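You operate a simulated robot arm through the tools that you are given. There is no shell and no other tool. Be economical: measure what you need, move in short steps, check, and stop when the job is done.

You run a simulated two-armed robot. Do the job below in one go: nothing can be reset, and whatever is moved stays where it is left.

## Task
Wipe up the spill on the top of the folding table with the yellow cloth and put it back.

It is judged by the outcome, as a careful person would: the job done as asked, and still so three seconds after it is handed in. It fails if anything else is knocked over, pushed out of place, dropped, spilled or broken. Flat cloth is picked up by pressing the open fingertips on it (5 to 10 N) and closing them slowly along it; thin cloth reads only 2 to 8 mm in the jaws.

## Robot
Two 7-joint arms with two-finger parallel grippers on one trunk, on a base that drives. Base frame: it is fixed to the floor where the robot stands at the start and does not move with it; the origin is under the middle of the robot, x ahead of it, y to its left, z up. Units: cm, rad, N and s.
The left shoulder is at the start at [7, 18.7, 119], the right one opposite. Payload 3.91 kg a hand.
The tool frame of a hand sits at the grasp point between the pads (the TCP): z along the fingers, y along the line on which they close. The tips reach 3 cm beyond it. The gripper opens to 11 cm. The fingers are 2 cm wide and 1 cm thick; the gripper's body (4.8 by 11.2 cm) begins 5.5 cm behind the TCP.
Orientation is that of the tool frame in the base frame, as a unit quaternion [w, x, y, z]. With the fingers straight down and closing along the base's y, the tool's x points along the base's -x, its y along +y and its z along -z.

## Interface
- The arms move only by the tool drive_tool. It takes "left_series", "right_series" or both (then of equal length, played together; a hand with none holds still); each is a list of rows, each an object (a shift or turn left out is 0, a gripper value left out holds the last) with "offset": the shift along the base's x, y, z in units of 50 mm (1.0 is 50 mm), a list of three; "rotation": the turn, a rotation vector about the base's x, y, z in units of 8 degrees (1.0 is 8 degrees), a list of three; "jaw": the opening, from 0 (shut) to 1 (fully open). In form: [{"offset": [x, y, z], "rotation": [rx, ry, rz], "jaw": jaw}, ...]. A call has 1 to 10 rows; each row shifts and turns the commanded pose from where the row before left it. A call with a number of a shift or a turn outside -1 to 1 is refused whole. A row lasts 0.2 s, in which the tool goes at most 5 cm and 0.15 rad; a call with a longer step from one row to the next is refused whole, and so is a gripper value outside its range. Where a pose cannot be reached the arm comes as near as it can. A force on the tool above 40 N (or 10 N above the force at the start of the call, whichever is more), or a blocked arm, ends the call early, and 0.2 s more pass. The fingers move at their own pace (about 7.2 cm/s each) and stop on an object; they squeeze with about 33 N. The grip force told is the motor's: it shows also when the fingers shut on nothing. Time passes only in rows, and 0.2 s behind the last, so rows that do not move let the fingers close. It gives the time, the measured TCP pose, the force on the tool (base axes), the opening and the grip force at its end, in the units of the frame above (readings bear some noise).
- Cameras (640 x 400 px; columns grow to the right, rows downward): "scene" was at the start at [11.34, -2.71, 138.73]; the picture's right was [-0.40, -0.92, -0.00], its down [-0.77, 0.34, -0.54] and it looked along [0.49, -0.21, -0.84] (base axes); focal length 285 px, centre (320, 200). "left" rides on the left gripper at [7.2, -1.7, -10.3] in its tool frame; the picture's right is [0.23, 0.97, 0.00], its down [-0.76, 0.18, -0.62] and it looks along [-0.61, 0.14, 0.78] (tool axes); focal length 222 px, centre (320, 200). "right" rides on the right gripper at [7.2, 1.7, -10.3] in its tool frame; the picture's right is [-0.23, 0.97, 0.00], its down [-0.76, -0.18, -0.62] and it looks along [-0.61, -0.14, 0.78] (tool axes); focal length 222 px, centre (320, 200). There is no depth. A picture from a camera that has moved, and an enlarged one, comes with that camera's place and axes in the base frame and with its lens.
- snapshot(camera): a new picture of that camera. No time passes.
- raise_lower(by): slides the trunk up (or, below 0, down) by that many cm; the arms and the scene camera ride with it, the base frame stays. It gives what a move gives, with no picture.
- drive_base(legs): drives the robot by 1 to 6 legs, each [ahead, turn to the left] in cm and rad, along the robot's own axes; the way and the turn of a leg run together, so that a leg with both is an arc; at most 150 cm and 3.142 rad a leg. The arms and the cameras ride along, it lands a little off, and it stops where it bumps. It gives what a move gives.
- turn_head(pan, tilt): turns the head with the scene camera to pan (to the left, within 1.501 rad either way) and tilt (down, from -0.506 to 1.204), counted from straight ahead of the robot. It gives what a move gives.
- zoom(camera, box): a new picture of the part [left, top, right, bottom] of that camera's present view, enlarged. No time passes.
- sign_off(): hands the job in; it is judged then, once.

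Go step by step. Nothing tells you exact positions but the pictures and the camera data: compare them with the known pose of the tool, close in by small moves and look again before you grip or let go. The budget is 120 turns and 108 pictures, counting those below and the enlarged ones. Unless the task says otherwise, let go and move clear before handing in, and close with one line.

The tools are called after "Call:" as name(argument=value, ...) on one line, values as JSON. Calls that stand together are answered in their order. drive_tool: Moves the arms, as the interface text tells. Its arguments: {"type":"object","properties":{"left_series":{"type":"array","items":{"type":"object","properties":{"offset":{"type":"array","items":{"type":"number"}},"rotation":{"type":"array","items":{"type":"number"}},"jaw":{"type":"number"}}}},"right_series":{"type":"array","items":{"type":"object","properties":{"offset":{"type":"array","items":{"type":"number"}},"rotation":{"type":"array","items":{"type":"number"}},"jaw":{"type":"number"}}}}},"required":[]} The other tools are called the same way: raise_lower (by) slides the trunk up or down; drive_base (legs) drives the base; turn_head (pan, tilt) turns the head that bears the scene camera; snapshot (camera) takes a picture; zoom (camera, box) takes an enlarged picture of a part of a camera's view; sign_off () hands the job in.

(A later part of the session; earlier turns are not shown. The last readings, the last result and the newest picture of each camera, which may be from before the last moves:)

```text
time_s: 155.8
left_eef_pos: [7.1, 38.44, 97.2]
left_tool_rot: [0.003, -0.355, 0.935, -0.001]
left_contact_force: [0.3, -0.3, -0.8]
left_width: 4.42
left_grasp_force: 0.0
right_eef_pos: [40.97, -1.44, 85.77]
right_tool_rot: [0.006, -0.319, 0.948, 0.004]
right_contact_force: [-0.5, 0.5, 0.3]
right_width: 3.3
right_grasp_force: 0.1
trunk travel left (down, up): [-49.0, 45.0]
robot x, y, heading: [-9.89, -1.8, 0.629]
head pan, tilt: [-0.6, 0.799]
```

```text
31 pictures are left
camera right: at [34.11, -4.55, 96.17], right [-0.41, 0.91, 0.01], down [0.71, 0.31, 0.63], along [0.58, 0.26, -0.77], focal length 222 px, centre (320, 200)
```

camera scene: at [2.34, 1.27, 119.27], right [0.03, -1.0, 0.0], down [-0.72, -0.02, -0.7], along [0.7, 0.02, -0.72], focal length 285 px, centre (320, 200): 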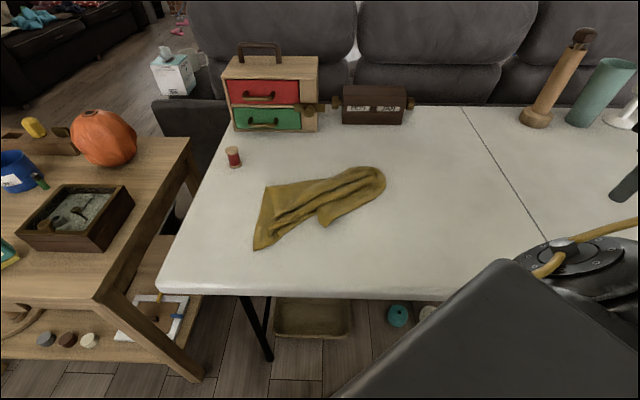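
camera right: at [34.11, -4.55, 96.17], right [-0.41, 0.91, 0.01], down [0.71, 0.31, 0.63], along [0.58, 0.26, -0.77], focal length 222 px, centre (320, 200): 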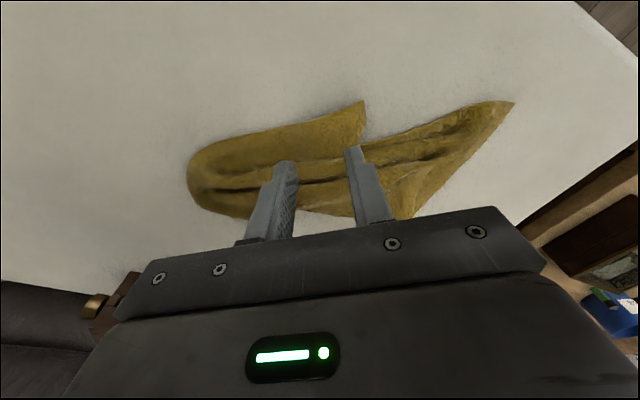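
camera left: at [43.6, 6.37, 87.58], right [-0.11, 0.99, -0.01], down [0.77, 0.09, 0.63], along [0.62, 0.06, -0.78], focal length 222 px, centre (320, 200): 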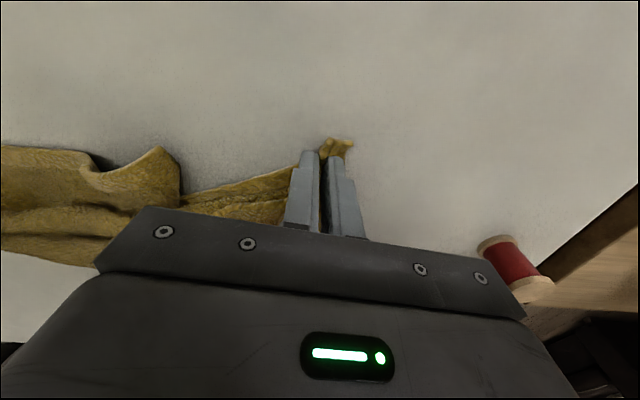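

Corner D is at (38, 1.7). I'll shift slightly over it and go down.

Call:
drive_tool(right_series=[{"offset": [-0.08, 0.4, 0]}, {"offset": [0, 0, -0.5]}, {"offset": [0, 0, -0.5]}, {"offset": [0, 0, -0.4]}, {"offset": [0, 0, -0.1]}, {"offset": [0, 0, -0.06]}, {"offset": [0, 0, 0]}])

Call:
snapshot(camera="right")

```text
time_s: 157.3
left_eef_pos: [7.13, 38.53, 97.2]
left_tool_rot: [0.003, -0.354, 0.935, -0.001]
left_contact_force: [-0.2, -0.6, 0.2]
left_width: 4.4
left_grasp_force: 0.2
right_eef_pos: [41.72, 0.39, 78.08]
right_tool_rot: [0.005, -0.321, 0.947, 0.005]
right_contact_force: [-0.2, 0.4, 0.3]
right_width: 3.31
right_grasp_force: 0.1
right hand out of reach, approached as far as the arm can: row 1, 3
trunk travel left (down, up): [-49.0, 45.0]
robot x, y, heading: [-9.62, -2.03, 0.634]
head pan, tilt: [-0.6, 0.799]
```

```text
30 pictures are left
camera right: at [34.77, -2.64, 88.38], right [-0.41, 0.91, 0.01], down [0.71, 0.31, 0.63], along [0.57, 0.27, -0.77], focal length 222 px, centre (320, 200)
```

right: 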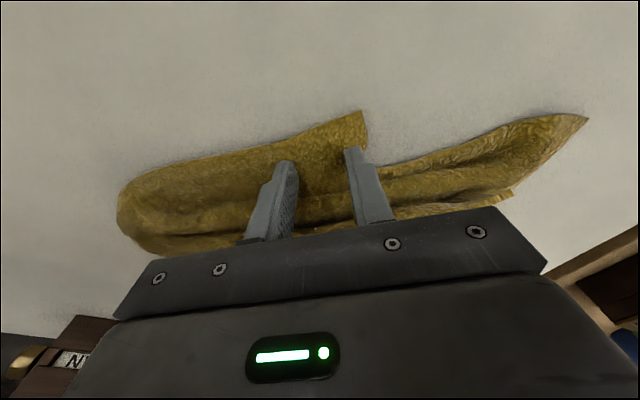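

Both tips are on D's flap. I'll press and close.

Call:
drive_tool(right_series=[{"offset": [0, 0, -0.07]}, {"offset": [0, 0, -0.06]}, {"offset": [0, 0, -0.02]}, {"jaw": 0.22}, {"jaw": 0.15}, {"jaw": 0.1}, {"jaw": 0.05}, {"jaw": 0}, {"jaw": 0}, {"jaw": 0}])

Call:
snapshot(camera="right")

```text
time_s: 159.6
left_eef_pos: [6.97, 38.5, 97.17]
left_tool_rot: [0.003, -0.355, 0.935, -0.002]
left_contact_force: [0.4, -0.1, 0.5]
left_width: 4.41
left_grasp_force: 0.1
right_eef_pos: [41.48, 0.49, 77.4]
right_tool_rot: [0.006, -0.321, 0.947, 0.004]
right_contact_force: [-0.3, 1.8, 14.1]
right_width: 0.53
right_grasp_force: 33.0
trunk travel left (down, up): [-49.0, 45.0]
robot x, y, heading: [-9.96, -2.0, 0.632]
head pan, tilt: [-0.6, 0.799]
```

```text
29 pictures are left
camera right: at [34.64, -2.59, 87.76], right [-0.41, 0.91, 0.01], down [0.71, 0.31, 0.63], along [0.57, 0.27, -0.77], focal length 222 px, centre (320, 200)
```

right: 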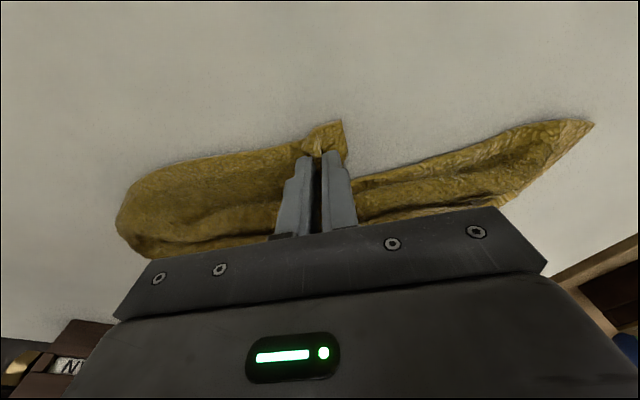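

Corner D is held. I'll lift it slightly and pull it to the near-right.

Call:
drive_tool(right_series=[{"offset": [-0.1, -0.1, 0.4]}, {"offset": [-0.2, -0.4, 0.2]}, {"offset": [-0.25, -0.5, 0]}, {"offset": [-0.25, -0.5, 0]}, {"offset": [-0.25, -0.5, 0]}, {"offset": [-0.2, -0.4, -0.2]}, {"offset": [0, -0.3, -0.3]}, {"offset": [0, 0, 0]}])

Call:
snapshot(camera="scene")

```text
time_s: 161.1
left_eef_pos: [6.92, 38.47, 97.22]
left_tool_rot: [0.005, -0.354, 0.935, -0.002]
left_contact_force: [0.3, 0.0, 0.0]
left_width: 4.41
left_grasp_force: 0.0
right_eef_pos: [38.49, -10.69, 77.31]
right_tool_rot: [0.009, -0.321, 0.947, 0.009]
right_contact_force: [-4.2, -0.6, 25.1]
right_width: 0.46
right_grasp_force: 32.9
right hand out of reach, approached as far as the arm can: row 1, 2, 6, 7
trunk travel left (down, up): [-49.0, 45.0]
robot x, y, heading: [-9.66, -2.31, 0.637]
head pan, tilt: [-0.6, 0.799]
stopped in row 7 (right hand): the force on the tool passed its limit (the readings are from after the stop); the commanded pose is now the measured one
```

```text
28 pictures are left
camera scene: at [2.14, 1.3, 119.31], right [0.03, -1.0, 0.0], down [-0.72, -0.02, -0.7], along [0.7, 0.02, -0.72], focal length 285 px, centre (320, 200)
```

scene: 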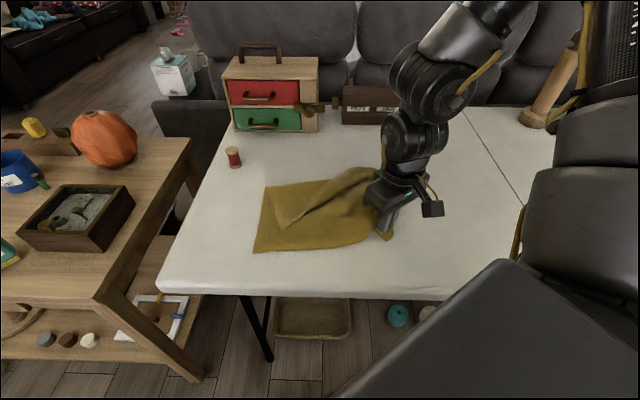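

The near half is now flat, with its near edge from A (33, 14) to D (36, −11). I'll ease the pressure and back the base 3 cm to tension the edge, then release.

Call:
drive_tool(right_series=[{"offset": [0, -0.1, 0.08]}, {"offset": [0, -0.2, 0.0]}, {"offset": [0, 0, 0]}])

Call:
drive_base(legs=[[-2.5, 0]])

Call:
drive_tool(right_series=[{"jaw": 0.15}, {"jaw": 0.3}, {"jaw": 0.4}, {"offset": [0, 0, 0.6]}, {"offset": [0, 0, 0.9]}, {"offset": [0, -0.5, 0.8]}, {"offset": [0, -0.9, 0.3]}, {"offset": [0, -0.9, 0]}, {"offset": [0, -0.9, 0]}])

Call:
snapshot(camera="scene")

```text
time_s: 161.9
left_eef_pos: [7.25, 38.56, 97.37]
left_tool_rot: [0.003, -0.354, 0.935, -0.002]
left_contact_force: [0.3, 0.5, 0.6]
left_width: 4.39
left_grasp_force: 0.0
right_eef_pos: [38.77, -11.32, 77.58]
right_tool_rot: [0.007, -0.321, 0.947, 0.01]
right_contact_force: [-1.3, 0.5, 2.5]
right_width: 0.46
right_grasp_force: 32.8
right hand out of reach, approached as far as the arm can: row 2
trunk travel left (down, up): [-49.0, 45.0]
robot x, y, heading: [-9.82, -1.94, 0.631]
head pan, tilt: [-0.6, 0.799]
```

```text
time_s: 162.8
left_eef_pos: [5.0, 37.16, 97.15]
left_tool_rot: [0.004, -0.355, 0.935, -0.001]
left_contact_force: [0.1, 0.0, -1.2]
left_width: 4.39
left_grasp_force: 0.0
right_eef_pos: [36.53, -12.85, 77.68]
right_tool_rot: [0.007, -0.32, 0.947, 0.009]
right_contact_force: [0.9, 0.8, 1.2]
right_width: 0.46
right_grasp_force: 32.3
trunk travel left (down, up): [-49.0, 45.0]
robot x, y, heading: [-11.7, -3.67, 0.632]
head pan, tilt: [-0.6, 0.799]
```

```text
time_s: 164.8
left_eef_pos: [5.1, 36.96, 97.29]
left_tool_rot: [0.004, -0.355, 0.935, -0.001]
left_contact_force: [-0.1, 0.0, -0.7]
left_width: 4.41
left_grasp_force: 0.2
right_eef_pos: [36.56, -28.9, 90.59]
right_tool_rot: [0.007, -0.322, 0.947, 0.01]
right_contact_force: [-0.3, 0.6, -0.9]
right_width: 4.39
right_grasp_force: 0.0
trunk travel left (down, up): [-49.0, 45.0]
robot x, y, heading: [-11.68, -3.34, 0.634]
head pan, tilt: [-0.6, 0.799]
```

```text
27 pictures are left
camera scene: at [0.31, -0.35, 119.28], right [0.03, -1.0, 0.0], down [-0.72, -0.02, -0.7], along [0.7, 0.02, -0.72], focal length 285 px, centre (320, 200)
```

scene: 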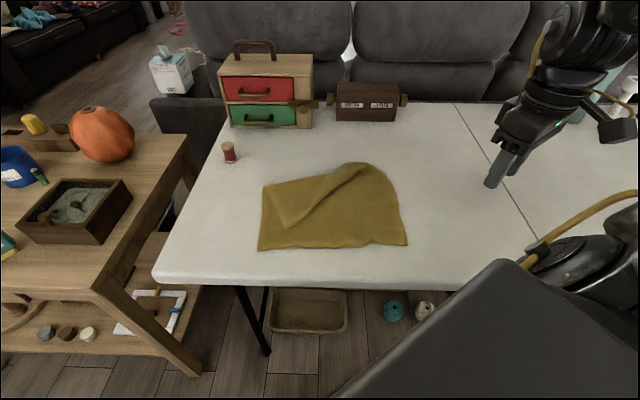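

The cloth is nearly right: A (31, 12) and D (32.5, −16), with only the far-left corner C folded over on top at about (36, 8). I'll reposition so the left hand can pick C and unfold it to the far-left.

Call:
drive_base(legs=[[0, -0.63], [13, 0]])

Call:
turn_head(pan=0.0, tilt=0.95)

Call:
snapshot(camera="scene")

Call:
snapshot(camera="left")

```text
time_s: 167.8
left_eef_pos: [39.01, 19.07, 97.15]
left_tool_rot: [0.002, -0.045, 0.999, -0.003]
left_contact_force: [0.3, -0.2, 0.1]
left_width: 4.4
left_grasp_force: 0.1
right_eef_pos: [25.34, -52.48, 90.62]
right_tool_rot: [0.008, -0.009, 1.0, 0.006]
right_contact_force: [0.3, 0.5, -0.3]
right_width: 4.4
right_grasp_force: 0.0
trunk travel left (down, up): [-49.0, 45.0]
robot x, y, heading: [1.34, -3.55, -0.003]
head pan, tilt: [-0.6, 0.799]
```

```text
time_s: 168.8
left_eef_pos: [39.06, 19.16, 97.2]
left_tool_rot: [0.002, -0.044, 0.999, -0.003]
left_contact_force: [-0.1, 1.7, 0.5]
left_width: 4.42
left_grasp_force: 0.0
right_eef_pos: [25.17, -52.4, 90.58]
right_tool_rot: [0.009, -0.009, 1.0, 0.006]
right_contact_force: [0.1, 0.1, -0.4]
right_width: 4.41
right_grasp_force: 0.0
trunk travel left (down, up): [-49.0, 45.0]
robot x, y, heading: [1.13, -3.61, -0.002]
head pan, tilt: [0.0, 0.949]
```

```text
26 pictures are left
camera scene: at [13.67, -3.53, 118.11], right [-0.01, -1.0, 0.0], down [-0.81, 0.0, -0.58], along [0.58, 0.0, -0.81], focal length 285 px, centre (320, 200)
```

scene: 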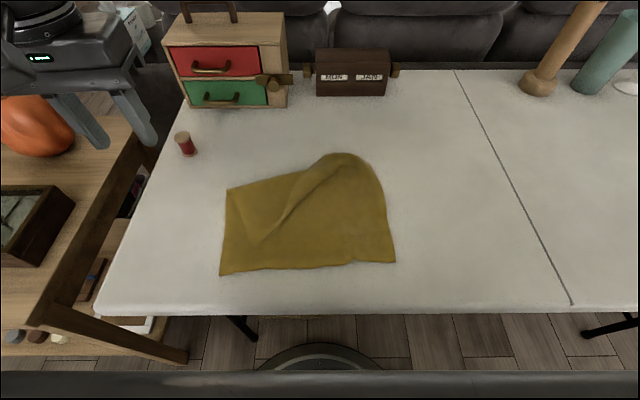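

```text
25 pictures are left
camera left: at [31.99, 16.95, 107.51], right [-0.31, 0.95, -0.01], down [0.74, 0.25, 0.63], along [0.6, 0.19, -0.78], focal length 222 px, centre (320, 200)
```

left: 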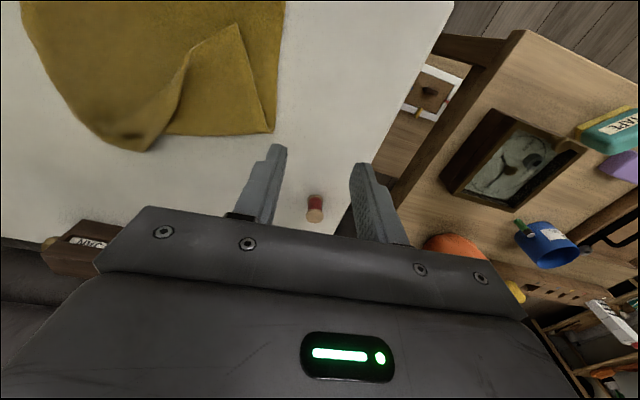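

C is at (35.5, 8). I'll bring the left hand over the flap at about (39.5, 7) with a narrow opening.

Call:
drive_tool(left_series=[{"offset": [0.05, -0.8, 0], "jaw": 0.22}, {"offset": [0.05, -0.8, 0]}, {"offset": [0, -0.8, -0.4]}, {"offset": [0, 0, -0.8]}, {"offset": [0, 0, -0.8]}, {"offset": [0, 0, -0.8]}, {"offset": [0, 0, -0.7]}, {"offset": [0, 0, 0]}])

Call:
snapshot(camera="left")

```text
time_s: 170.6
left_eef_pos: [39.63, 7.0, 79.81]
left_tool_rot: [0.002, -0.043, 0.999, -0.003]
left_contact_force: [-0.4, 0.2, 0.3]
left_width: 2.45
left_grasp_force: 0.1
right_eef_pos: [25.18, -52.62, 90.6]
right_tool_rot: [0.009, -0.009, 1.0, 0.006]
right_contact_force: [-0.3, 0.1, 0.4]
right_width: 4.39
right_grasp_force: 0.1
trunk travel left (down, up): [-49.0, 45.0]
robot x, y, heading: [1.55, -3.77, -0.002]
head pan, tilt: [0.0, 0.949]
```

```text
24 pictures are left
camera left: at [32.59, 4.83, 90.08], right [-0.31, 0.95, -0.01], down [0.74, 0.25, 0.63], along [0.6, 0.19, -0.78], focal length 222 px, centre (320, 200)
```

left: 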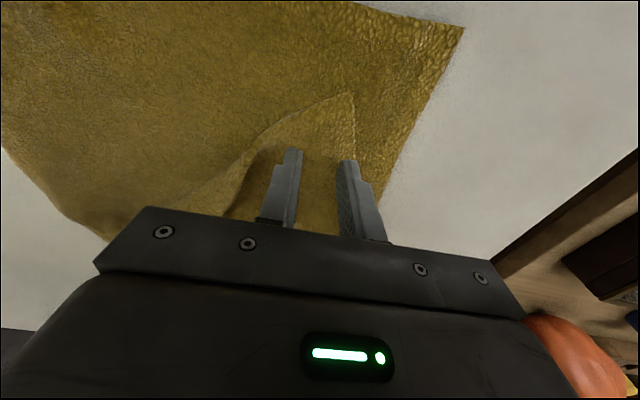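

Tips are over the flap. I'll nudge 0.8 cm inward and touch down very lightly.

Call:
drive_tool(left_series=[{"offset": [0, -0.15, -0.2]}, {"offset": [0, 0, -0.1]}, {"offset": [0, 0, -0.06]}, {"offset": [0, 0, 0]}])

```text
time_s: 171.6
left_eef_pos: [39.65, 6.38, 77.97]
left_tool_rot: [0.002, -0.045, 0.999, -0.002]
left_contact_force: [-0.1, -0.1, 0.0]
left_width: 2.41
left_grasp_force: 0.1
right_eef_pos: [25.16, -52.53, 90.72]
right_tool_rot: [0.01, -0.009, 1.0, 0.007]
right_contact_force: [0.6, -0.2, -0.1]
right_width: 4.4
right_grasp_force: 0.1
trunk travel left (down, up): [-49.0, 45.0]
robot x, y, heading: [1.57, -3.72, -0.008]
head pan, tilt: [0.0, 0.949]
```

Call:
drive_tool(left_series=[{"offset": [0, 0, -0.05]}, {"offset": [0, 0, 0]}])

```text
time_s: 172.2
left_eef_pos: [39.51, 6.27, 77.68]
left_tool_rot: [0.003, -0.044, 0.999, -0.002]
left_contact_force: [0.7, -0.2, 3.2]
left_width: 2.43
left_grasp_force: 0.2
right_eef_pos: [25.23, -52.68, 90.61]
right_tool_rot: [0.009, -0.009, 1.0, 0.007]
right_contact_force: [-0.5, 0.6, 0.0]
right_width: 4.37
right_grasp_force: 0.1
trunk travel left (down, up): [-49.0, 45.0]
robot x, y, heading: [1.35, -3.59, -0.007]
head pan, tilt: [0.0, 0.949]
```

Contact is at 3 N. I'll close slowly while easing up slightly, then lift a little and check the width.

Call:
drive_tool(left_series=[{"offset": [0, 0, 0.01], "jaw": 0.18}, {"jaw": 0.14}, {"jaw": 0.1}, {"offset": [0, 0, 0.02], "jaw": 0.06}, {"jaw": 0.03}, {"jaw": 0}, {"jaw": 0}, {"jaw": 0}, {"offset": [0, 0, 0.3]}, {"offset": [0, 0, 0.3]}])

Call:
snapshot(camera="left")

```text
time_s: 174.4
left_eef_pos: [39.51, 6.31, 80.87]
left_tool_rot: [0.003, -0.044, 0.999, -0.003]
left_contact_force: [1.1, -0.3, -0.4]
left_width: 0.54
left_grasp_force: 33.6
right_eef_pos: [25.19, -52.53, 90.76]
right_tool_rot: [0.01, -0.009, 1.0, 0.005]
right_contact_force: [0.1, -0.6, 0.4]
right_width: 4.4
right_grasp_force: 0.1
trunk travel left (down, up): [-49.0, 45.0]
robot x, y, heading: [0.85, -3.61, -0.005]
head pan, tilt: [0.0, 0.949]
```

```text
23 pictures are left
camera left: at [32.48, 4.17, 91.17], right [-0.31, 0.95, -0.01], down [0.74, 0.25, 0.63], along [0.6, 0.19, -0.78], focal length 222 px, centre (320, 200)
```

left: 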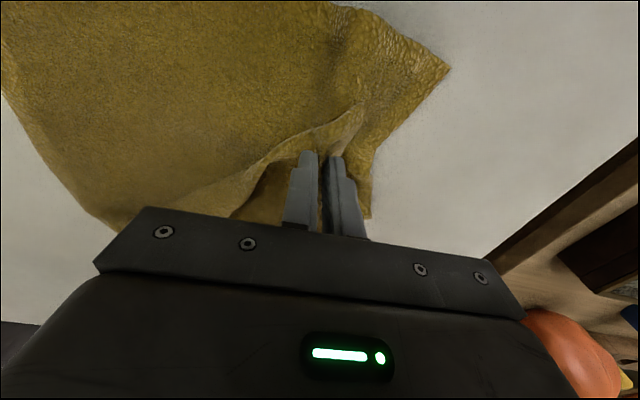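

The width of 5.4 mm means a single layer. I'll carry the corner up and over to the far-left, to about (56, 15).

Call:
drive_tool(left_series=[{"offset": [0.2, 0.1, 0.6]}, {"offset": [0.4, 0.2, 0.5]}, {"offset": [0.4, 0.22, 0.3]}, {"offset": [0.4, 0.22, 0.1]}, {"offset": [0.4, 0.22, 0]}, {"offset": [0.4, 0.22, -0.2]}, {"offset": [0.4, 0.22, -0.4]}, {"offset": [0.4, 0.2, -0.5]}, {"offset": [0.3, 0.1, -0.4]}, {"offset": [0, 0, 0]}])

Call:
snapshot(camera="scene")

```text
time_s: 176.6
left_eef_pos: [52.89, 12.69, 80.23]
left_tool_rot: [0.004, -0.047, 0.999, -0.002]
left_contact_force: [-0.1, -0.5, -0.4]
left_width: 0.53
left_grasp_force: 32.6
left hand out of reach, approached as far as the arm can: row 5, 8, 9
right_eef_pos: [25.18, -52.5, 90.66]
right_tool_rot: [0.009, -0.009, 1.0, 0.006]
right_contact_force: [-0.2, -0.1, 0.3]
right_width: 4.4
right_grasp_force: 0.1
trunk travel left (down, up): [-49.0, 45.0]
robot x, y, heading: [1.33, -3.81, -0.011]
head pan, tilt: [0.0, 0.949]
```

```text
22 pictures are left
camera scene: at [13.59, -3.52, 118.12], right [0.0, -1.0, 0.0], down [-0.81, 0.0, -0.58], along [0.58, 0.0, -0.81], focal length 285 px, centre (320, 200)
```

scene: 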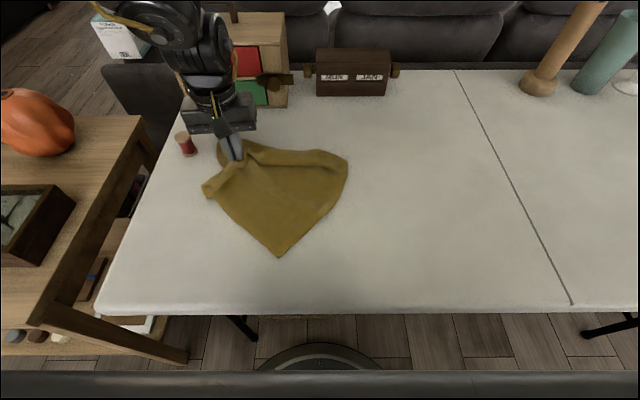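

Part of the lower layer came along. I'll release, lift clear and look.

Call:
drive_tool(left_series=[{"offset": [0, 0, -0.4]}, {"jaw": 0.15}, {"jaw": 0.3}, {"jaw": 0.4}, {"offset": [0, 0, 0.6]}, {"offset": [0, 0, 0.9]}, {"offset": [-0.3, 0, 0.9]}, {"offset": [-0.8, 0, 0.5]}, {"offset": [-0.8, 0.3, 0.3]}, {"offset": [0, 0, 0]}])

Call:
zoom(camera="scene", box=[180, 120, 380, 270])

```text
time_s: 178.8
left_eef_pos: [43.72, 14.19, 94.32]
left_tool_rot: [0.002, -0.045, 0.999, -0.001]
left_contact_force: [-0.1, 0.4, 0.4]
left_width: 4.39
left_grasp_force: 0.1
right_eef_pos: [25.26, -52.62, 90.66]
right_tool_rot: [0.007, -0.008, 1.0, 0.007]
right_contact_force: [-0.5, -1.0, 0.5]
right_width: 4.41
right_grasp_force: 0.1
trunk travel left (down, up): [-49.0, 45.0]
robot x, y, heading: [1.67, -3.59, -0.004]
head pan, tilt: [0.0, 0.949]
```

```text
2.67 times, centred on (280, 195) of scene
camera zoom: at [13.73, -3.65, 118.1], right [0.0, -1.0, 0.0], down [-0.81, 0.0, -0.58], along [0.58, 0.0, -0.81], focal length 759 px, centre (427, 213)
```

zoom: 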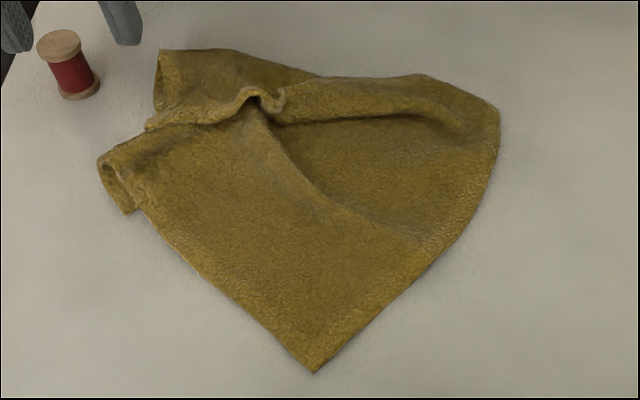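

The cloth is now about 45° turned, with its left parts tucked under. The right-side edge from D (34, 3) to (56, −9) is straight. The earlier drag method worked well, so I'll grip that edge's middle with the right hand, drag to −y so the trailing folds straighten, and then pull it back with the left hand.

Call:
drive_base(legs=[[-6, 0], [0, 0.67]])

Call:
drive_tool(right_series=[{"offset": [0, 0.8, 0], "jaw": 0.4}, {"offset": [0, 0.9, 0]}, {"offset": [0, 0.9, 0]}, {"offset": [0, 0.9, -0.2]}, {"offset": [0, 0.9, -0.3]}, {"offset": [0, 0.7, -0.3]}, {"offset": [0, 0, 0]}])

Call:
snapshot(camera="right")

```text
time_s: 181.6
left_eef_pos: [17.44, 36.85, 94.35]
left_tool_rot: [0.003, -0.373, 0.928, -0.001]
left_contact_force: [0.4, -0.6, -0.3]
left_width: 4.41
left_grasp_force: 0.1
right_eef_pos: [44.8, -26.88, 90.67]
right_tool_rot: [0.008, -0.34, 0.94, 0.009]
right_contact_force: [-1.4, 0.0, -0.4]
right_width: 4.4
right_grasp_force: 0.1
trunk travel left (down, up): [-49.0, 45.0]
robot x, y, heading: [-4.5, -3.68, 0.676]
head pan, tilt: [0.0, 0.949]
```

```text
time_s: 183.2
left_eef_pos: [17.28, 36.93, 94.37]
left_tool_rot: [0.003, -0.373, 0.928, -0.003]
left_contact_force: [-0.1, -0.5, 0.2]
left_width: 4.38
left_grasp_force: 0.1
right_eef_pos: [45.21, -1.4, 86.68]
right_tool_rot: [0.007, -0.341, 0.94, 0.01]
right_contact_force: [-0.1, -0.1, 1.0]
right_width: 4.41
right_grasp_force: 0.1
right hand out of reach, approached as far as the arm can: row 6
trunk travel left (down, up): [-49.0, 45.0]
robot x, y, heading: [-4.24, -3.59, 0.673]
head pan, tilt: [0.0, 0.949]
```

```text
20 pictures are left
camera right: at [38.53, -4.99, 96.97], right [-0.45, 0.89, 0.02], down [0.69, 0.34, 0.64], along [0.56, 0.3, -0.77], focal length 222 px, centre (320, 200)
```

right: 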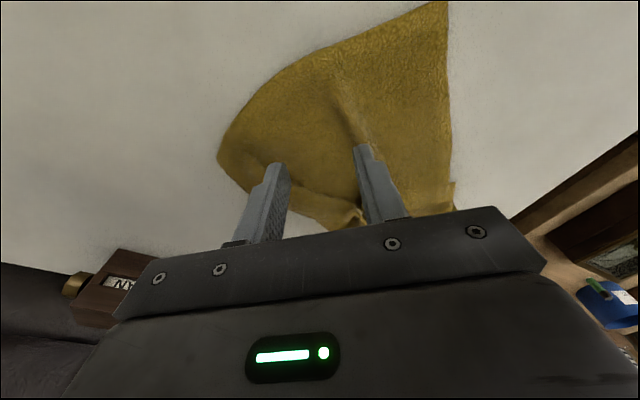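

The edge's middle is near (44.5, −5.5) and the hand sits just inside it. I'll descend, press and close.

Call:
drive_tool(right_series=[{"offset": [0, -0.2, -0.6]}, {"offset": [0, 0, -0.6]}, {"offset": [0, 0, -0.4]}, {"offset": [0, 0, -0.1]}, {"offset": [0, 0, -0.08]}, {"offset": [0, 0, 0]}])

```text
time_s: 184.6
left_eef_pos: [17.34, 36.9, 94.32]
left_tool_rot: [0.003, -0.373, 0.928, -0.002]
left_contact_force: [-0.3, -0.6, -0.1]
left_width: 4.42
left_grasp_force: 0.1
right_eef_pos: [45.43, -2.56, 77.66]
right_tool_rot: [0.007, -0.34, 0.94, 0.01]
right_contact_force: [0.1, 0.3, 0.3]
right_width: 4.41
right_grasp_force: 0.0
trunk travel left (down, up): [-49.0, 45.0]
robot x, y, heading: [-4.45, -3.39, 0.673]
head pan, tilt: [0.0, 0.949]
```

Call:
drive_tool(right_series=[{"offset": [0, 0, -0.06]}, {"offset": [0, 0, -0.03], "jaw": 0.34}, {"jaw": 0.28}, {"jaw": 0.2}, {"jaw": 0.12}, {"jaw": 0.06}, {"jaw": 0}, {"jaw": 0}, {"jaw": 0}])

Call:
drive_tool(right_series=[{"offset": [0.05, -0.3, 0.04]}, {"offset": [0.1, -0.6, 0]}, {"offset": [0.1, -0.6, 0]}, {"offset": [0.1, -0.6, 0]}, {"offset": [0.1, -0.6, 0]}, {"offset": [0.1, -0.6, 0]}, {"offset": [0.1, -0.6, 0]}, {"offset": [0.1, -0.6, 0]}, {"offset": [0.1, -0.6, 0]}, {"offset": [0, 0, 0]}])

Call:
turn_head(pan=-0.8, tilt=0.8)

Call:
snapshot(camera="scene")

```text
time_s: 186.6
left_eef_pos: [17.27, 36.99, 94.39]
left_tool_rot: [0.004, -0.374, 0.928, -0.002]
left_contact_force: [0.1, -0.2, -0.5]
left_width: 4.4
left_grasp_force: 0.1
right_eef_pos: [45.32, -2.48, 77.39]
right_tool_rot: [0.007, -0.34, 0.94, 0.008]
right_contact_force: [0.2, -0.8, 3.3]
right_width: 0.47
right_grasp_force: 33.3
trunk travel left (down, up): [-49.0, 45.0]
robot x, y, heading: [-4.37, -3.46, 0.669]
head pan, tilt: [0.0, 0.949]
```

```text
time_s: 188.8
left_eef_pos: [17.36, 36.9, 94.28]
left_tool_rot: [0.003, -0.374, 0.928, -0.002]
left_contact_force: [-0.9, -0.2, 0.1]
left_width: 4.37
left_grasp_force: 0.0
right_eef_pos: [49.56, -28.04, 77.58]
right_tool_rot: [0.006, -0.34, 0.94, 0.009]
right_contact_force: [-1.0, -0.8, 0.6]
right_width: 0.43
right_grasp_force: 32.8
trunk travel left (down, up): [-49.0, 45.0]
robot x, y, heading: [-4.63, -3.67, 0.674]
head pan, tilt: [0.0, 0.949]
```

```text
time_s: 189.9
left_eef_pos: [17.43, 36.9, 94.37]
left_tool_rot: [0.003, -0.373, 0.928, -0.001]
left_contact_force: [-0.2, 0.1, -0.5]
left_width: 4.38
left_grasp_force: 0.2
right_eef_pos: [49.58, -28.09, 77.58]
right_tool_rot: [0.006, -0.341, 0.94, 0.01]
right_contact_force: [0.7, 0.8, -0.6]
right_width: 0.44
right_grasp_force: 32.9
trunk travel left (down, up): [-49.0, 45.0]
robot x, y, heading: [-4.43, -3.45, 0.67]
head pan, tilt: [-0.799, 0.799]
```

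```text
19 pictures are left
camera scene: at [7.38, -1.34, 119.27], right [-0.13, -0.99, 0.0], down [-0.71, 0.09, -0.7], along [0.69, -0.09, -0.72], focal length 285 px, centre (320, 200)
```

scene: 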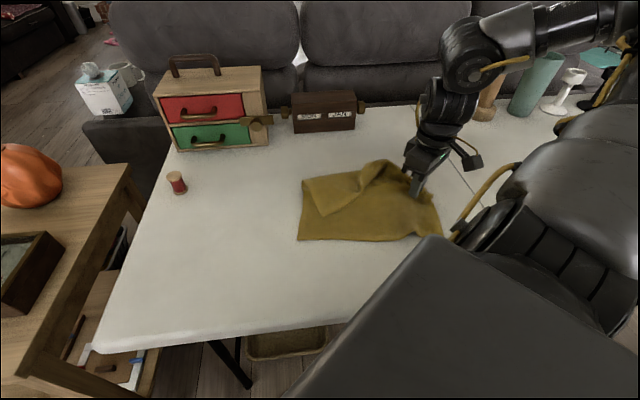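

The trailing folds straightened, and only the far-left corner flap C (45, −8) still lies on top. I'll zoom in to judge how to open it.

Call:
zoom(camera="scene", box=[280, 145, 450, 251])

```text
3.76 times, centred on (365, 198) of scene
camera zoom: at [7.38, -1.34, 119.27], right [-0.13, -0.99, 0.0], down [-0.71, 0.09, -0.7], along [0.69, -0.09, -0.72], focal length 1071 px, centre (151, 208)
```

zoom: 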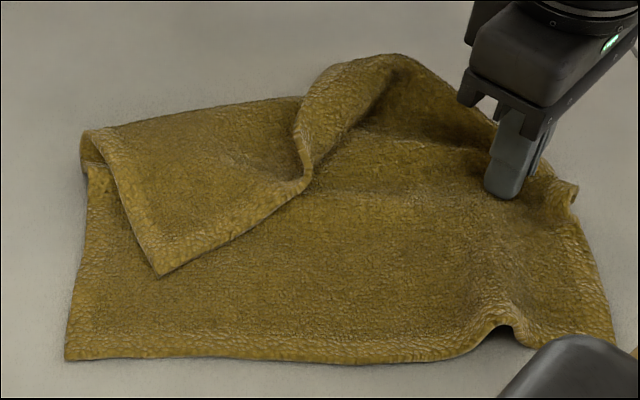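

The raised free edge of the flap stands like a small wall at about (52, −16), running along x. I'll release the right hand and straddle that wall from above, gripping only the top layer.

Call:
drive_tool(right_series=[{"jaw": 0.15}, {"jaw": 0.3}, {"jaw": 0.5}, {"offset": [0, 0, 0.6], "rotation": [0, 0, -1]}, {"offset": [0, 0, 0.7], "rotation": [0, 0, -1]}, {"offset": [0.1, 0.6, 0.3], "rotation": [0, 0, -1]}, {"offset": [0.1, 0.6, 0], "rotation": [0, 0, -1]}, {"offset": [0.1, 0.6, 0], "rotation": [0, 0, -1]}, {"offset": [0.1, 0.5, 0]}, {"offset": [0, 0, 0]}])

Call:
snapshot(camera="right")

```text
time_s: 192.1
left_eef_pos: [17.3, 36.92, 94.32]
left_tool_rot: [0.003, -0.373, 0.928, -0.001]
left_contact_force: [-0.9, -1.2, 0.2]
left_width: 4.39
left_grasp_force: 0.0
right_eef_pos: [52.09, -21.4, 86.14]
right_tool_rot: [0.01, -0.022, 1.0, 0.006]
right_contact_force: [0.2, -0.2, 0.0]
right_width: 5.49
right_grasp_force: 0.0
right hand out of reach, approached as far as the arm can: row 8, 9
trunk travel left (down, up): [-49.0, 45.0]
robot x, y, heading: [-4.46, -3.67, 0.672]
head pan, tilt: [-0.799, 0.799]
```

```text
17 pictures are left
camera right: at [44.54, -20.14, 96.48], right [0.19, 0.98, 0.02], down [0.76, -0.15, 0.64], along [0.63, -0.11, -0.77], focal length 222 px, centre (320, 200)
```

right: 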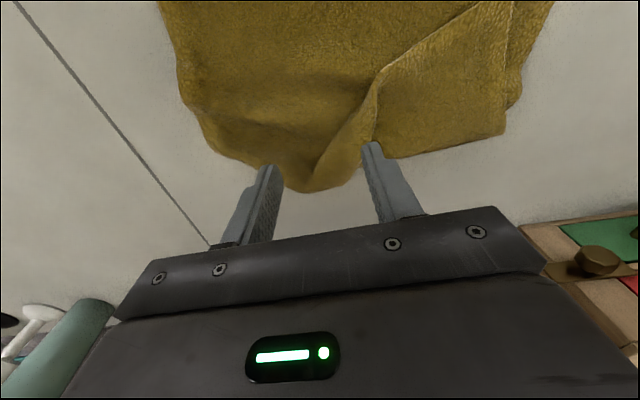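

The wall runs from (51.5, −17) to (55, −19). A small base turn brings the hand over it; then I descend to just above the lower layer.

Call:
drive_base(legs=[[0, 0.07]])

Call:
drive_tool(right_series=[{"offset": [0, 0, -0.5]}, {"offset": [0, 0, -0.5]}, {"offset": [0, 0, -0.3]}, {"offset": [0, 0, -0.15]}, {"offset": [0, 0, 0]}])

Call:
snapshot(camera="right")

```text
time_s: 192.9
left_eef_pos: [14.42, 38.41, 94.3]
left_tool_rot: [0.003, -0.406, 0.914, -0.001]
left_contact_force: [-0.8, 0.5, 0.3]
left_width: 4.42
left_grasp_force: 0.0
right_eef_pos: [53.25, -17.32, 86.05]
right_tool_rot: [0.01, -0.057, 0.998, 0.007]
right_contact_force: [-0.4, -0.4, 0.8]
right_width: 5.51
right_grasp_force: 0.2
trunk travel left (down, up): [-49.0, 45.0]
robot x, y, heading: [-4.2, -3.56, 0.745]
head pan, tilt: [-0.799, 0.799]
```

```text
time_s: 194.2
left_eef_pos: [14.44, 38.27, 94.26]
left_tool_rot: [0.003, -0.406, 0.914, -0.001]
left_contact_force: [0.8, 0.1, -0.1]
left_width: 4.41
left_grasp_force: 0.1
right_eef_pos: [53.32, -17.47, 78.87]
right_tool_rot: [0.009, -0.057, 0.998, 0.007]
right_contact_force: [-0.9, -0.3, -0.7]
right_width: 5.5
right_grasp_force: 0.0
trunk travel left (down, up): [-49.0, 45.0]
robot x, y, heading: [-4.56, -3.71, 0.744]
head pan, tilt: [-0.799, 0.799]
```

```text
16 pictures are left
camera right: at [45.7, -16.72, 89.23], right [0.12, 0.99, 0.02], down [0.77, -0.1, 0.64], along [0.63, -0.06, -0.77], focal length 222 px, centre (320, 200)
```

right: 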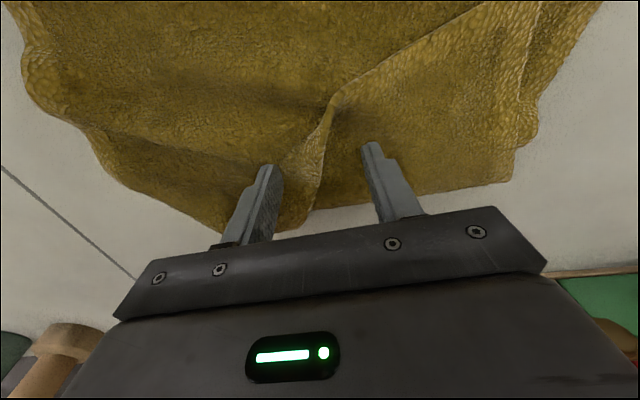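

The wall is neatly between the fingers. I'll close and lift a little.

Call:
drive_tool(right_series=[{"jaw": 0.35}, {"jaw": 0.2}, {"jaw": 0.1}, {"jaw": 0}, {"jaw": 0}, {"jaw": 0}, {"offset": [0, 0, 0.3]}, {"offset": [0, 0, 0.4]}, {"offset": [0, 0, 0]}])

Call:
snapshot(camera="right")

```text
time_s: 196.2
left_eef_pos: [14.43, 38.29, 94.35]
left_tool_rot: [0.003, -0.407, 0.914, -0.001]
left_contact_force: [-0.3, -0.3, 0.4]
left_width: 4.42
left_grasp_force: 0.1
right_eef_pos: [53.31, -17.31, 82.42]
right_tool_rot: [0.008, -0.057, 0.998, 0.007]
right_contact_force: [0.1, -0.1, 0.1]
right_width: 0.24
right_grasp_force: 33.0
trunk travel left (down, up): [-49.0, 45.0]
robot x, y, heading: [-4.01, -3.39, 0.746]
head pan, tilt: [-0.799, 0.799]
```

```text
15 pictures are left
camera right: at [45.7, -16.64, 92.78], right [0.12, 0.99, 0.02], down [0.77, -0.1, 0.63], along [0.63, -0.06, -0.77], focal length 222 px, centre (320, 200)
```

right: 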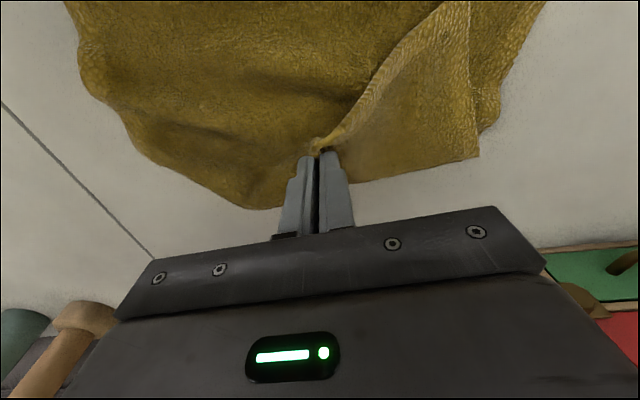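

A single sheet (2.4 mm) is held. I'll pull it up and over toward +x so the flap opens.

Call:
drive_tool(right_series=[{"offset": [0.2, 0.05, 0.5]}, {"offset": [0.35, 0.1, 0.4]}, {"offset": [0.4, 0.1, 0.1]}, {"offset": [0.4, 0.1, 0]}, {"offset": [0.4, 0.1, 0]}, {"offset": [0.4, 0.1, -0.2]}, {"offset": [0.3, 0.1, -0.4]}, {"offset": [0.2, 0, -0.5]}, {"offset": [0, 0, 0]}])

Call:
turn_head(pan=-0.9, tilt=0.8)

Call:
snapshot(camera="scene")

```text
time_s: 198.2
left_eef_pos: [14.49, 38.28, 94.34]
left_tool_rot: [0.004, -0.405, 0.914, -0.002]
left_contact_force: [-0.2, -0.4, 0.8]
left_width: 4.39
left_grasp_force: 0.1
right_eef_pos: [66.49, -14.08, 81.98]
right_tool_rot: [0.009, -0.057, 0.998, 0.006]
right_contact_force: [-0.3, 0.6, 0.1]
right_width: 0.24
right_grasp_force: 32.8
trunk travel left (down, up): [-49.0, 45.0]
robot x, y, heading: [-4.42, -3.51, 0.743]
head pan, tilt: [-0.799, 0.799]
```

```text
time_s: 198.8
left_eef_pos: [14.43, 38.29, 94.32]
left_tool_rot: [0.003, -0.405, 0.914, -0.001]
left_contact_force: [0.1, 0.0, -0.1]
left_width: 4.4
left_grasp_force: 0.1
right_eef_pos: [66.41, -14.07, 81.88]
right_tool_rot: [0.009, -0.057, 0.998, 0.006]
right_contact_force: [-0.4, -0.9, 0.0]
right_width: 0.24
right_grasp_force: 32.9
trunk travel left (down, up): [-49.0, 45.0]
robot x, y, heading: [-4.79, -3.49, 0.739]
head pan, tilt: [-0.901, 0.799]
```

```text
14 pictures are left
camera scene: at [7.13, -1.32, 119.27], right [-0.16, -0.99, 0.0], down [-0.71, 0.11, -0.7], along [0.69, -0.11, -0.72], focal length 285 px, centre (320, 200)
```

scene: 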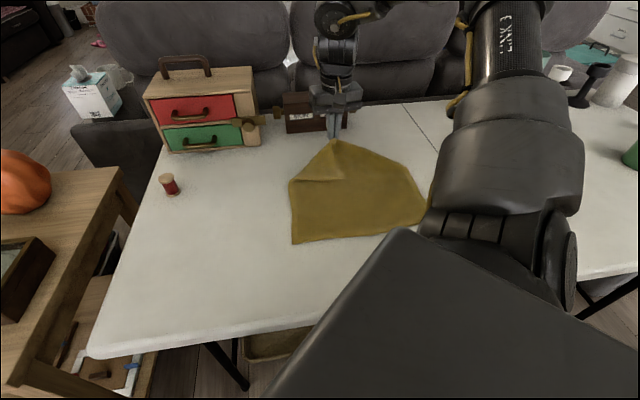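

The flap is mostly open, with only a small corner still turned over. I'll set the edge down, release, and look at what remains.

Call:
drive_tool(right_series=[{"offset": [0.1, 0.1, -0.3]}, {"offset": [0, 0, -0.3]}, {"offset": [0, 0, 0]}, {"jaw": 0.15}, {"jaw": 0.3}, {"jaw": 0.5}, {"offset": [0, 0, 0.5]}, {"offset": [-0.4, 0, 0.7]}, {"offset": [-0.9, 0, 0.3]}, {"offset": [-0.3, 0, 0]}])

Call:
snapshot(camera="right")

```text
time_s: 201.0
left_eef_pos: [14.44, 38.33, 94.34]
left_tool_rot: [0.004, -0.405, 0.914, -0.001]
left_contact_force: [-1.0, 0.5, 0.1]
left_width: 4.38
left_grasp_force: 0.1
right_eef_pos: [58.83, -13.69, 86.25]
right_tool_rot: [0.007, -0.056, 0.998, 0.007]
right_contact_force: [1.0, 0.6, 0.3]
right_width: 5.52
right_grasp_force: 0.2
trunk travel left (down, up): [-49.0, 45.0]
robot x, y, heading: [-4.38, -3.59, 0.741]
head pan, tilt: [-0.901, 0.799]
```

```text
13 pictures are left
camera right: at [51.2, -12.86, 96.58], right [0.12, 0.99, 0.02], down [0.77, -0.1, 0.63], along [0.63, -0.06, -0.77], focal length 222 px, centre (320, 200)
```

right: 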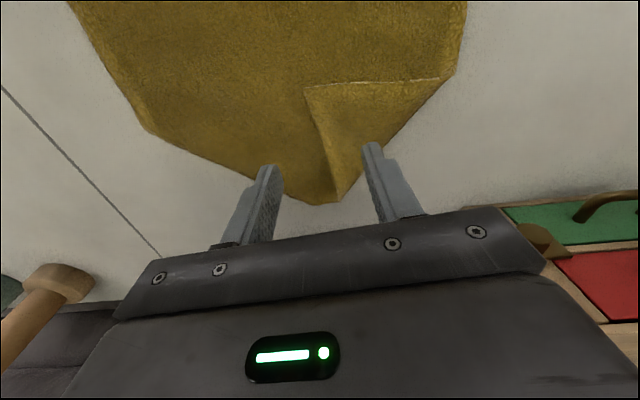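

Corner C is at (56, −14), and its free edge runs to (69, −13), raised near x ≈ 64. I'll straddle that edge there again.

Call:
drive_tool(right_series=[{"offset": [0.6, 0.1, 0]}, {"offset": [0.45, 0.1, -0.4]}, {"offset": [0, 0, -0.6]}, {"offset": [0, 0, -0.4]}, {"offset": [0, 0, -0.17]}, {"offset": [0, 0, 0]}])

Call:
snapshot(camera="right")

```text
time_s: 202.4
left_eef_pos: [14.43, 38.32, 94.25]
left_tool_rot: [0.004, -0.406, 0.914, -0.002]
left_contact_force: [-0.3, -0.3, 0.5]
left_width: 4.42
left_grasp_force: 0.0
right_eef_pos: [64.3, -12.54, 78.64]
right_tool_rot: [0.009, -0.057, 0.998, 0.007]
right_contact_force: [0.0, -0.3, 0.3]
right_width: 5.49
right_grasp_force: 0.1
trunk travel left (down, up): [-49.0, 45.0]
robot x, y, heading: [-4.48, -3.88, 0.743]
head pan, tilt: [-0.901, 0.799]
```

```text
12 pictures are left
camera right: at [56.66, -11.77, 88.86], right [0.12, 0.99, 0.02], down [0.77, -0.1, 0.64], along [0.63, -0.06, -0.77], focal length 222 px, centre (320, 200)
```

right: 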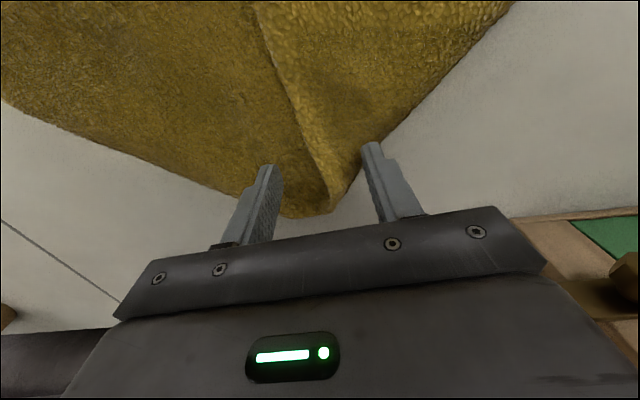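

Here the right finger is off the cloth. I'll move 3.5 cm toward C with a narrower opening, touch lightly, and close.

Call:
drive_tool(right_series=[{"offset": [-0.7, -0.1, 0.1], "jaw": 0.36}, {"offset": [0, 0, -0.1]}, {"offset": [0, 0, -0.1]}, {"offset": [0, 0, -0.04]}, {"jaw": 0.28}, {"jaw": 0.2}, {"jaw": 0.1}, {"jaw": 0}, {"jaw": 0}, {"jaw": 0}])

Call:
snapshot(camera="right")

```text
time_s: 204.6
left_eef_pos: [14.46, 38.33, 94.33]
left_tool_rot: [0.003, -0.406, 0.914, -0.001]
left_contact_force: [0.1, 0.3, 0.3]
left_width: 4.38
left_grasp_force: 0.1
right_eef_pos: [60.59, -13.04, 77.92]
right_tool_rot: [0.009, -0.058, 0.998, 0.007]
right_contact_force: [-0.6, 0.1, 2.5]
right_width: 0.49
right_grasp_force: 32.9
trunk travel left (down, up): [-49.0, 45.0]
robot x, y, heading: [-4.66, -3.65, 0.747]
head pan, tilt: [-0.901, 0.799]
```

```text
11 pictures are left
camera right: at [53.11, -12.33, 88.23], right [0.12, 0.99, 0.02], down [0.77, -0.1, 0.64], along [0.63, -0.06, -0.77], focal length 222 px, centre (320, 200)
```

right: 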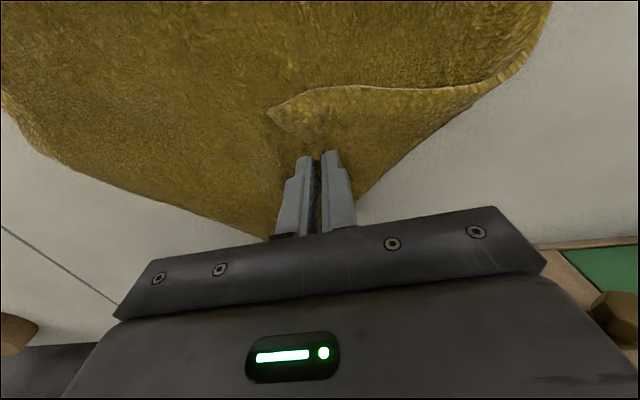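

The flap is pinched and the lower layer looks undisturbed. I'll lift it and swing it left past the fold.

Call:
drive_tool(right_series=[{"offset": [0.05, 0.05, 0.4]}, {"offset": [0.1, 0.1, 0.5]}, {"offset": [0.15, 0.15, 0.5]}, {"offset": [0.2, 0.15, 0.3]}, {"offset": [0.2, 0.1, 0]}, {"offset": [0, 0, 0]}])

Call:
drive_base(legs=[[0, 0.15]])

Call:
snapshot(camera="scene")

```text
time_s: 206.0
left_eef_pos: [14.39, 38.3, 94.3]
left_tool_rot: [0.003, -0.407, 0.914, -0.001]
left_contact_force: [0.3, 0.5, -0.9]
left_width: 4.39
left_grasp_force: 0.0
right_eef_pos: [64.13, -10.4, 86.32]
right_tool_rot: [0.009, -0.057, 0.998, 0.007]
right_contact_force: [1.0, 0.5, -0.2]
right_width: 0.46
right_grasp_force: 33.0
trunk travel left (down, up): [-49.0, 45.0]
robot x, y, heading: [-4.45, -3.25, 0.739]
head pan, tilt: [-0.901, 0.799]
```

```text
time_s: 207.1
left_eef_pos: [7.79, 40.67, 94.35]
left_tool_rot: [0.003, -0.474, 0.881, -0.002]
left_contact_force: [-0.5, 0.0, 1.3]
left_width: 4.4
left_grasp_force: 0.1
right_eef_pos: [64.33, 0.18, 86.39]
right_tool_rot: [0.009, -0.132, 0.991, 0.006]
right_contact_force: [-1.0, 0.1, -0.9]
right_width: 0.44
right_grasp_force: 33.2
trunk travel left (down, up): [-49.0, 45.0]
robot x, y, heading: [-4.31, -3.61, 0.9]
head pan, tilt: [-0.901, 0.799]
```

```text
10 pictures are left
camera scene: at [6.61, 0.5, 119.27], right [-0.01, -1.0, 0.0], down [-0.72, 0.0, -0.7], along [0.7, 0.0, -0.72], focal length 285 px, centre (320, 200)
```

scene: 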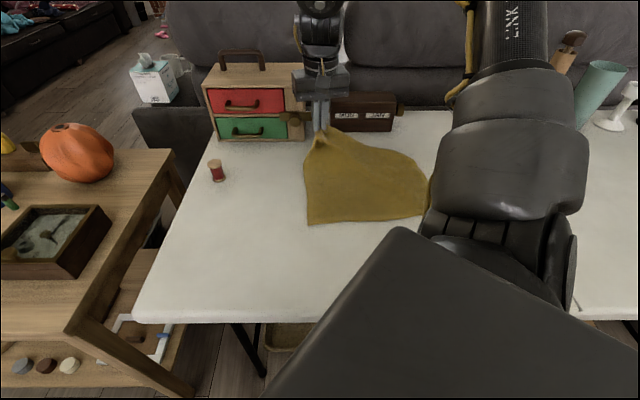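

The corner is unfolded, so the cloth is a single flat sheet with the far-left corner in the right hand. I'll lower it and drag left toward its original spot.

Call:
drive_tool(right_series=[{"offset": [0, 0, -0.5]}, {"offset": [0, 0, -0.5]}, {"offset": [0, 0, -0.4]}, {"offset": [0, 0, 0]}])

Call:
drive_base(legs=[[0, 0.2]])

Call:
snapshot(camera="scene")

```text
time_s: 208.1
left_eef_pos: [7.93, 40.67, 94.28]
left_tool_rot: [0.004, -0.474, 0.88, -0.001]
left_contact_force: [-0.5, 0.8, -0.5]
left_width: 4.38
left_grasp_force: 0.1
right_eef_pos: [64.36, 0.13, 79.21]
right_tool_rot: [0.009, -0.133, 0.991, 0.007]
right_contact_force: [-0.7, -0.8, -0.4]
right_width: 0.43
right_grasp_force: 33.1
trunk travel left (down, up): [-49.0, 45.0]
robot x, y, heading: [-4.51, -3.63, 0.894]
head pan, tilt: [-0.901, 0.799]
```

```text
time_s: 209.2
left_eef_pos: [-1.1, 42.26, 94.3]
left_tool_rot: [0.004, -0.559, 0.829, -0.001]
left_contact_force: [0.5, 0.4, 0.4]
left_width: 4.38
left_grasp_force: 0.0
right_eef_pos: [62.24, 13.41, 79.32]
right_tool_rot: [0.009, -0.229, 0.973, 0.009]
right_contact_force: [0.0, -0.4, 0.0]
right_width: 0.41
right_grasp_force: 33.0
trunk travel left (down, up): [-49.0, 45.0]
robot x, y, heading: [-4.27, -3.41, 1.092]
head pan, tilt: [-0.901, 0.799]
```

```text
9 pictures are left
camera scene: at [5.66, 2.57, 119.27], right [0.19, -0.98, 0.0], down [-0.7, -0.14, -0.7], along [0.68, 0.13, -0.72], focal length 285 px, centre (320, 200)
```

scene: 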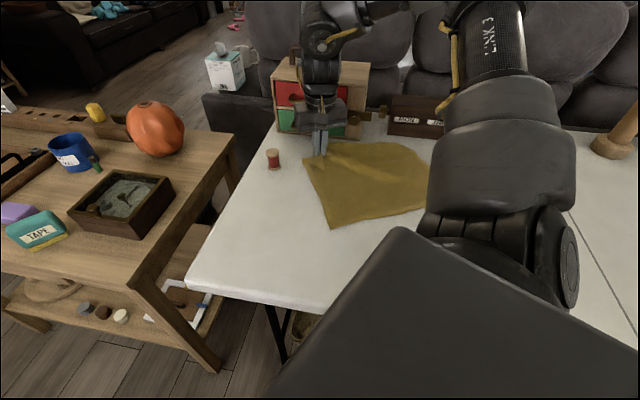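

The left edge now runs from A (41, 7) to FL (64, 15), so it's close but slightly rotated. I'll release, lift, and turn back so the left hand can pull A to the near-left corner.

Call:
drive_tool(right_series=[{"offset": [0, 0, -0.3]}, {"jaw": 0.15}, {"jaw": 0.3}, {"jaw": 0.4}, {"offset": [0, 0, 0.6]}, {"offset": [0, 0, 0.9]}, {"offset": [0, 0, 0.9]}, {"offset": [0, 0, 0.8]}, {"offset": [0, 0, 0]}])

```text
time_s: 211.2
left_eef_pos: [-0.91, 42.22, 94.36]
left_tool_rot: [0.003, -0.559, 0.829, -0.001]
left_contact_force: [-0.8, -1.1, -0.2]
left_width: 4.44
left_grasp_force: 0.0
right_eef_pos: [62.3, 13.63, 93.64]
right_tool_rot: [0.007, -0.23, 0.973, 0.008]
right_contact_force: [0.4, 0.1, 0.5]
right_width: 4.39
right_grasp_force: 0.0
trunk travel left (down, up): [-49.0, 45.0]
robot x, y, heading: [-4.42, -3.48, 1.091]
head pan, tilt: [-0.901, 0.799]
```

Call:
drive_base(legs=[[0, -1.1]])

Call:
turn_head(pan=0.0, tilt=0.9)

Call:
snapshot(camera="scene")

```text
time_s: 214.3
left_eef_pos: [37.59, 14.57, 94.37]
left_tool_rot: [0.002, -0.049, 0.999, -0.002]
left_contact_force: [0.3, -0.4, 0.1]
left_width: 4.4
left_grasp_force: 0.0
right_eef_pos: [41.67, -54.64, 93.66]
right_tool_rot: [0.011, 0.307, 0.952, 0.003]
right_contact_force: [0.3, 0.0, 0.6]
right_width: 4.4
right_grasp_force: 0.0
trunk travel left (down, up): [-49.0, 45.0]
robot x, y, heading: [-4.67, -3.59, 0.003]
head pan, tilt: [-0.901, 0.799]
```

```text
time_s: 215.5
left_eef_pos: [37.67, 14.71, 94.35]
left_tool_rot: [0.003, -0.049, 0.999, -0.003]
left_contact_force: [1.6, -0.3, -1.0]
left_width: 4.38
left_grasp_force: 0.0
right_eef_pos: [41.64, -54.72, 93.67]
right_tool_rot: [0.012, 0.307, 0.952, 0.002]
right_contact_force: [-0.2, -0.1, -0.5]
right_width: 4.39
right_grasp_force: 0.0
trunk travel left (down, up): [-49.0, 45.0]
robot x, y, heading: [-4.36, -3.45, 0.005]
head pan, tilt: [0.0, 0.901]
```

```text
8 pictures are left
camera scene: at [8.01, -3.41, 118.48], right [0.0, -1.0, 0.0], down [-0.78, 0.0, -0.62], along [0.62, 0.0, -0.78], focal length 285 px, centre (320, 200)
```

scene: 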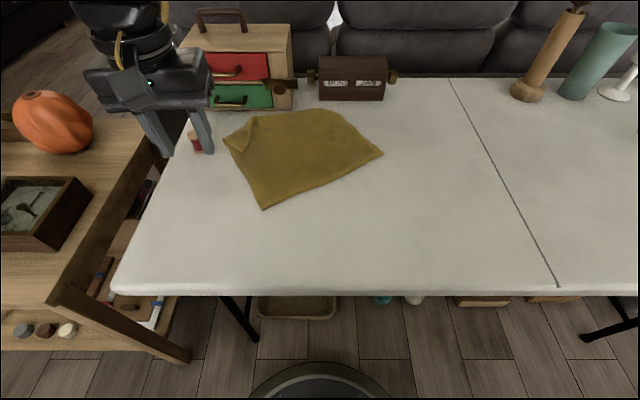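

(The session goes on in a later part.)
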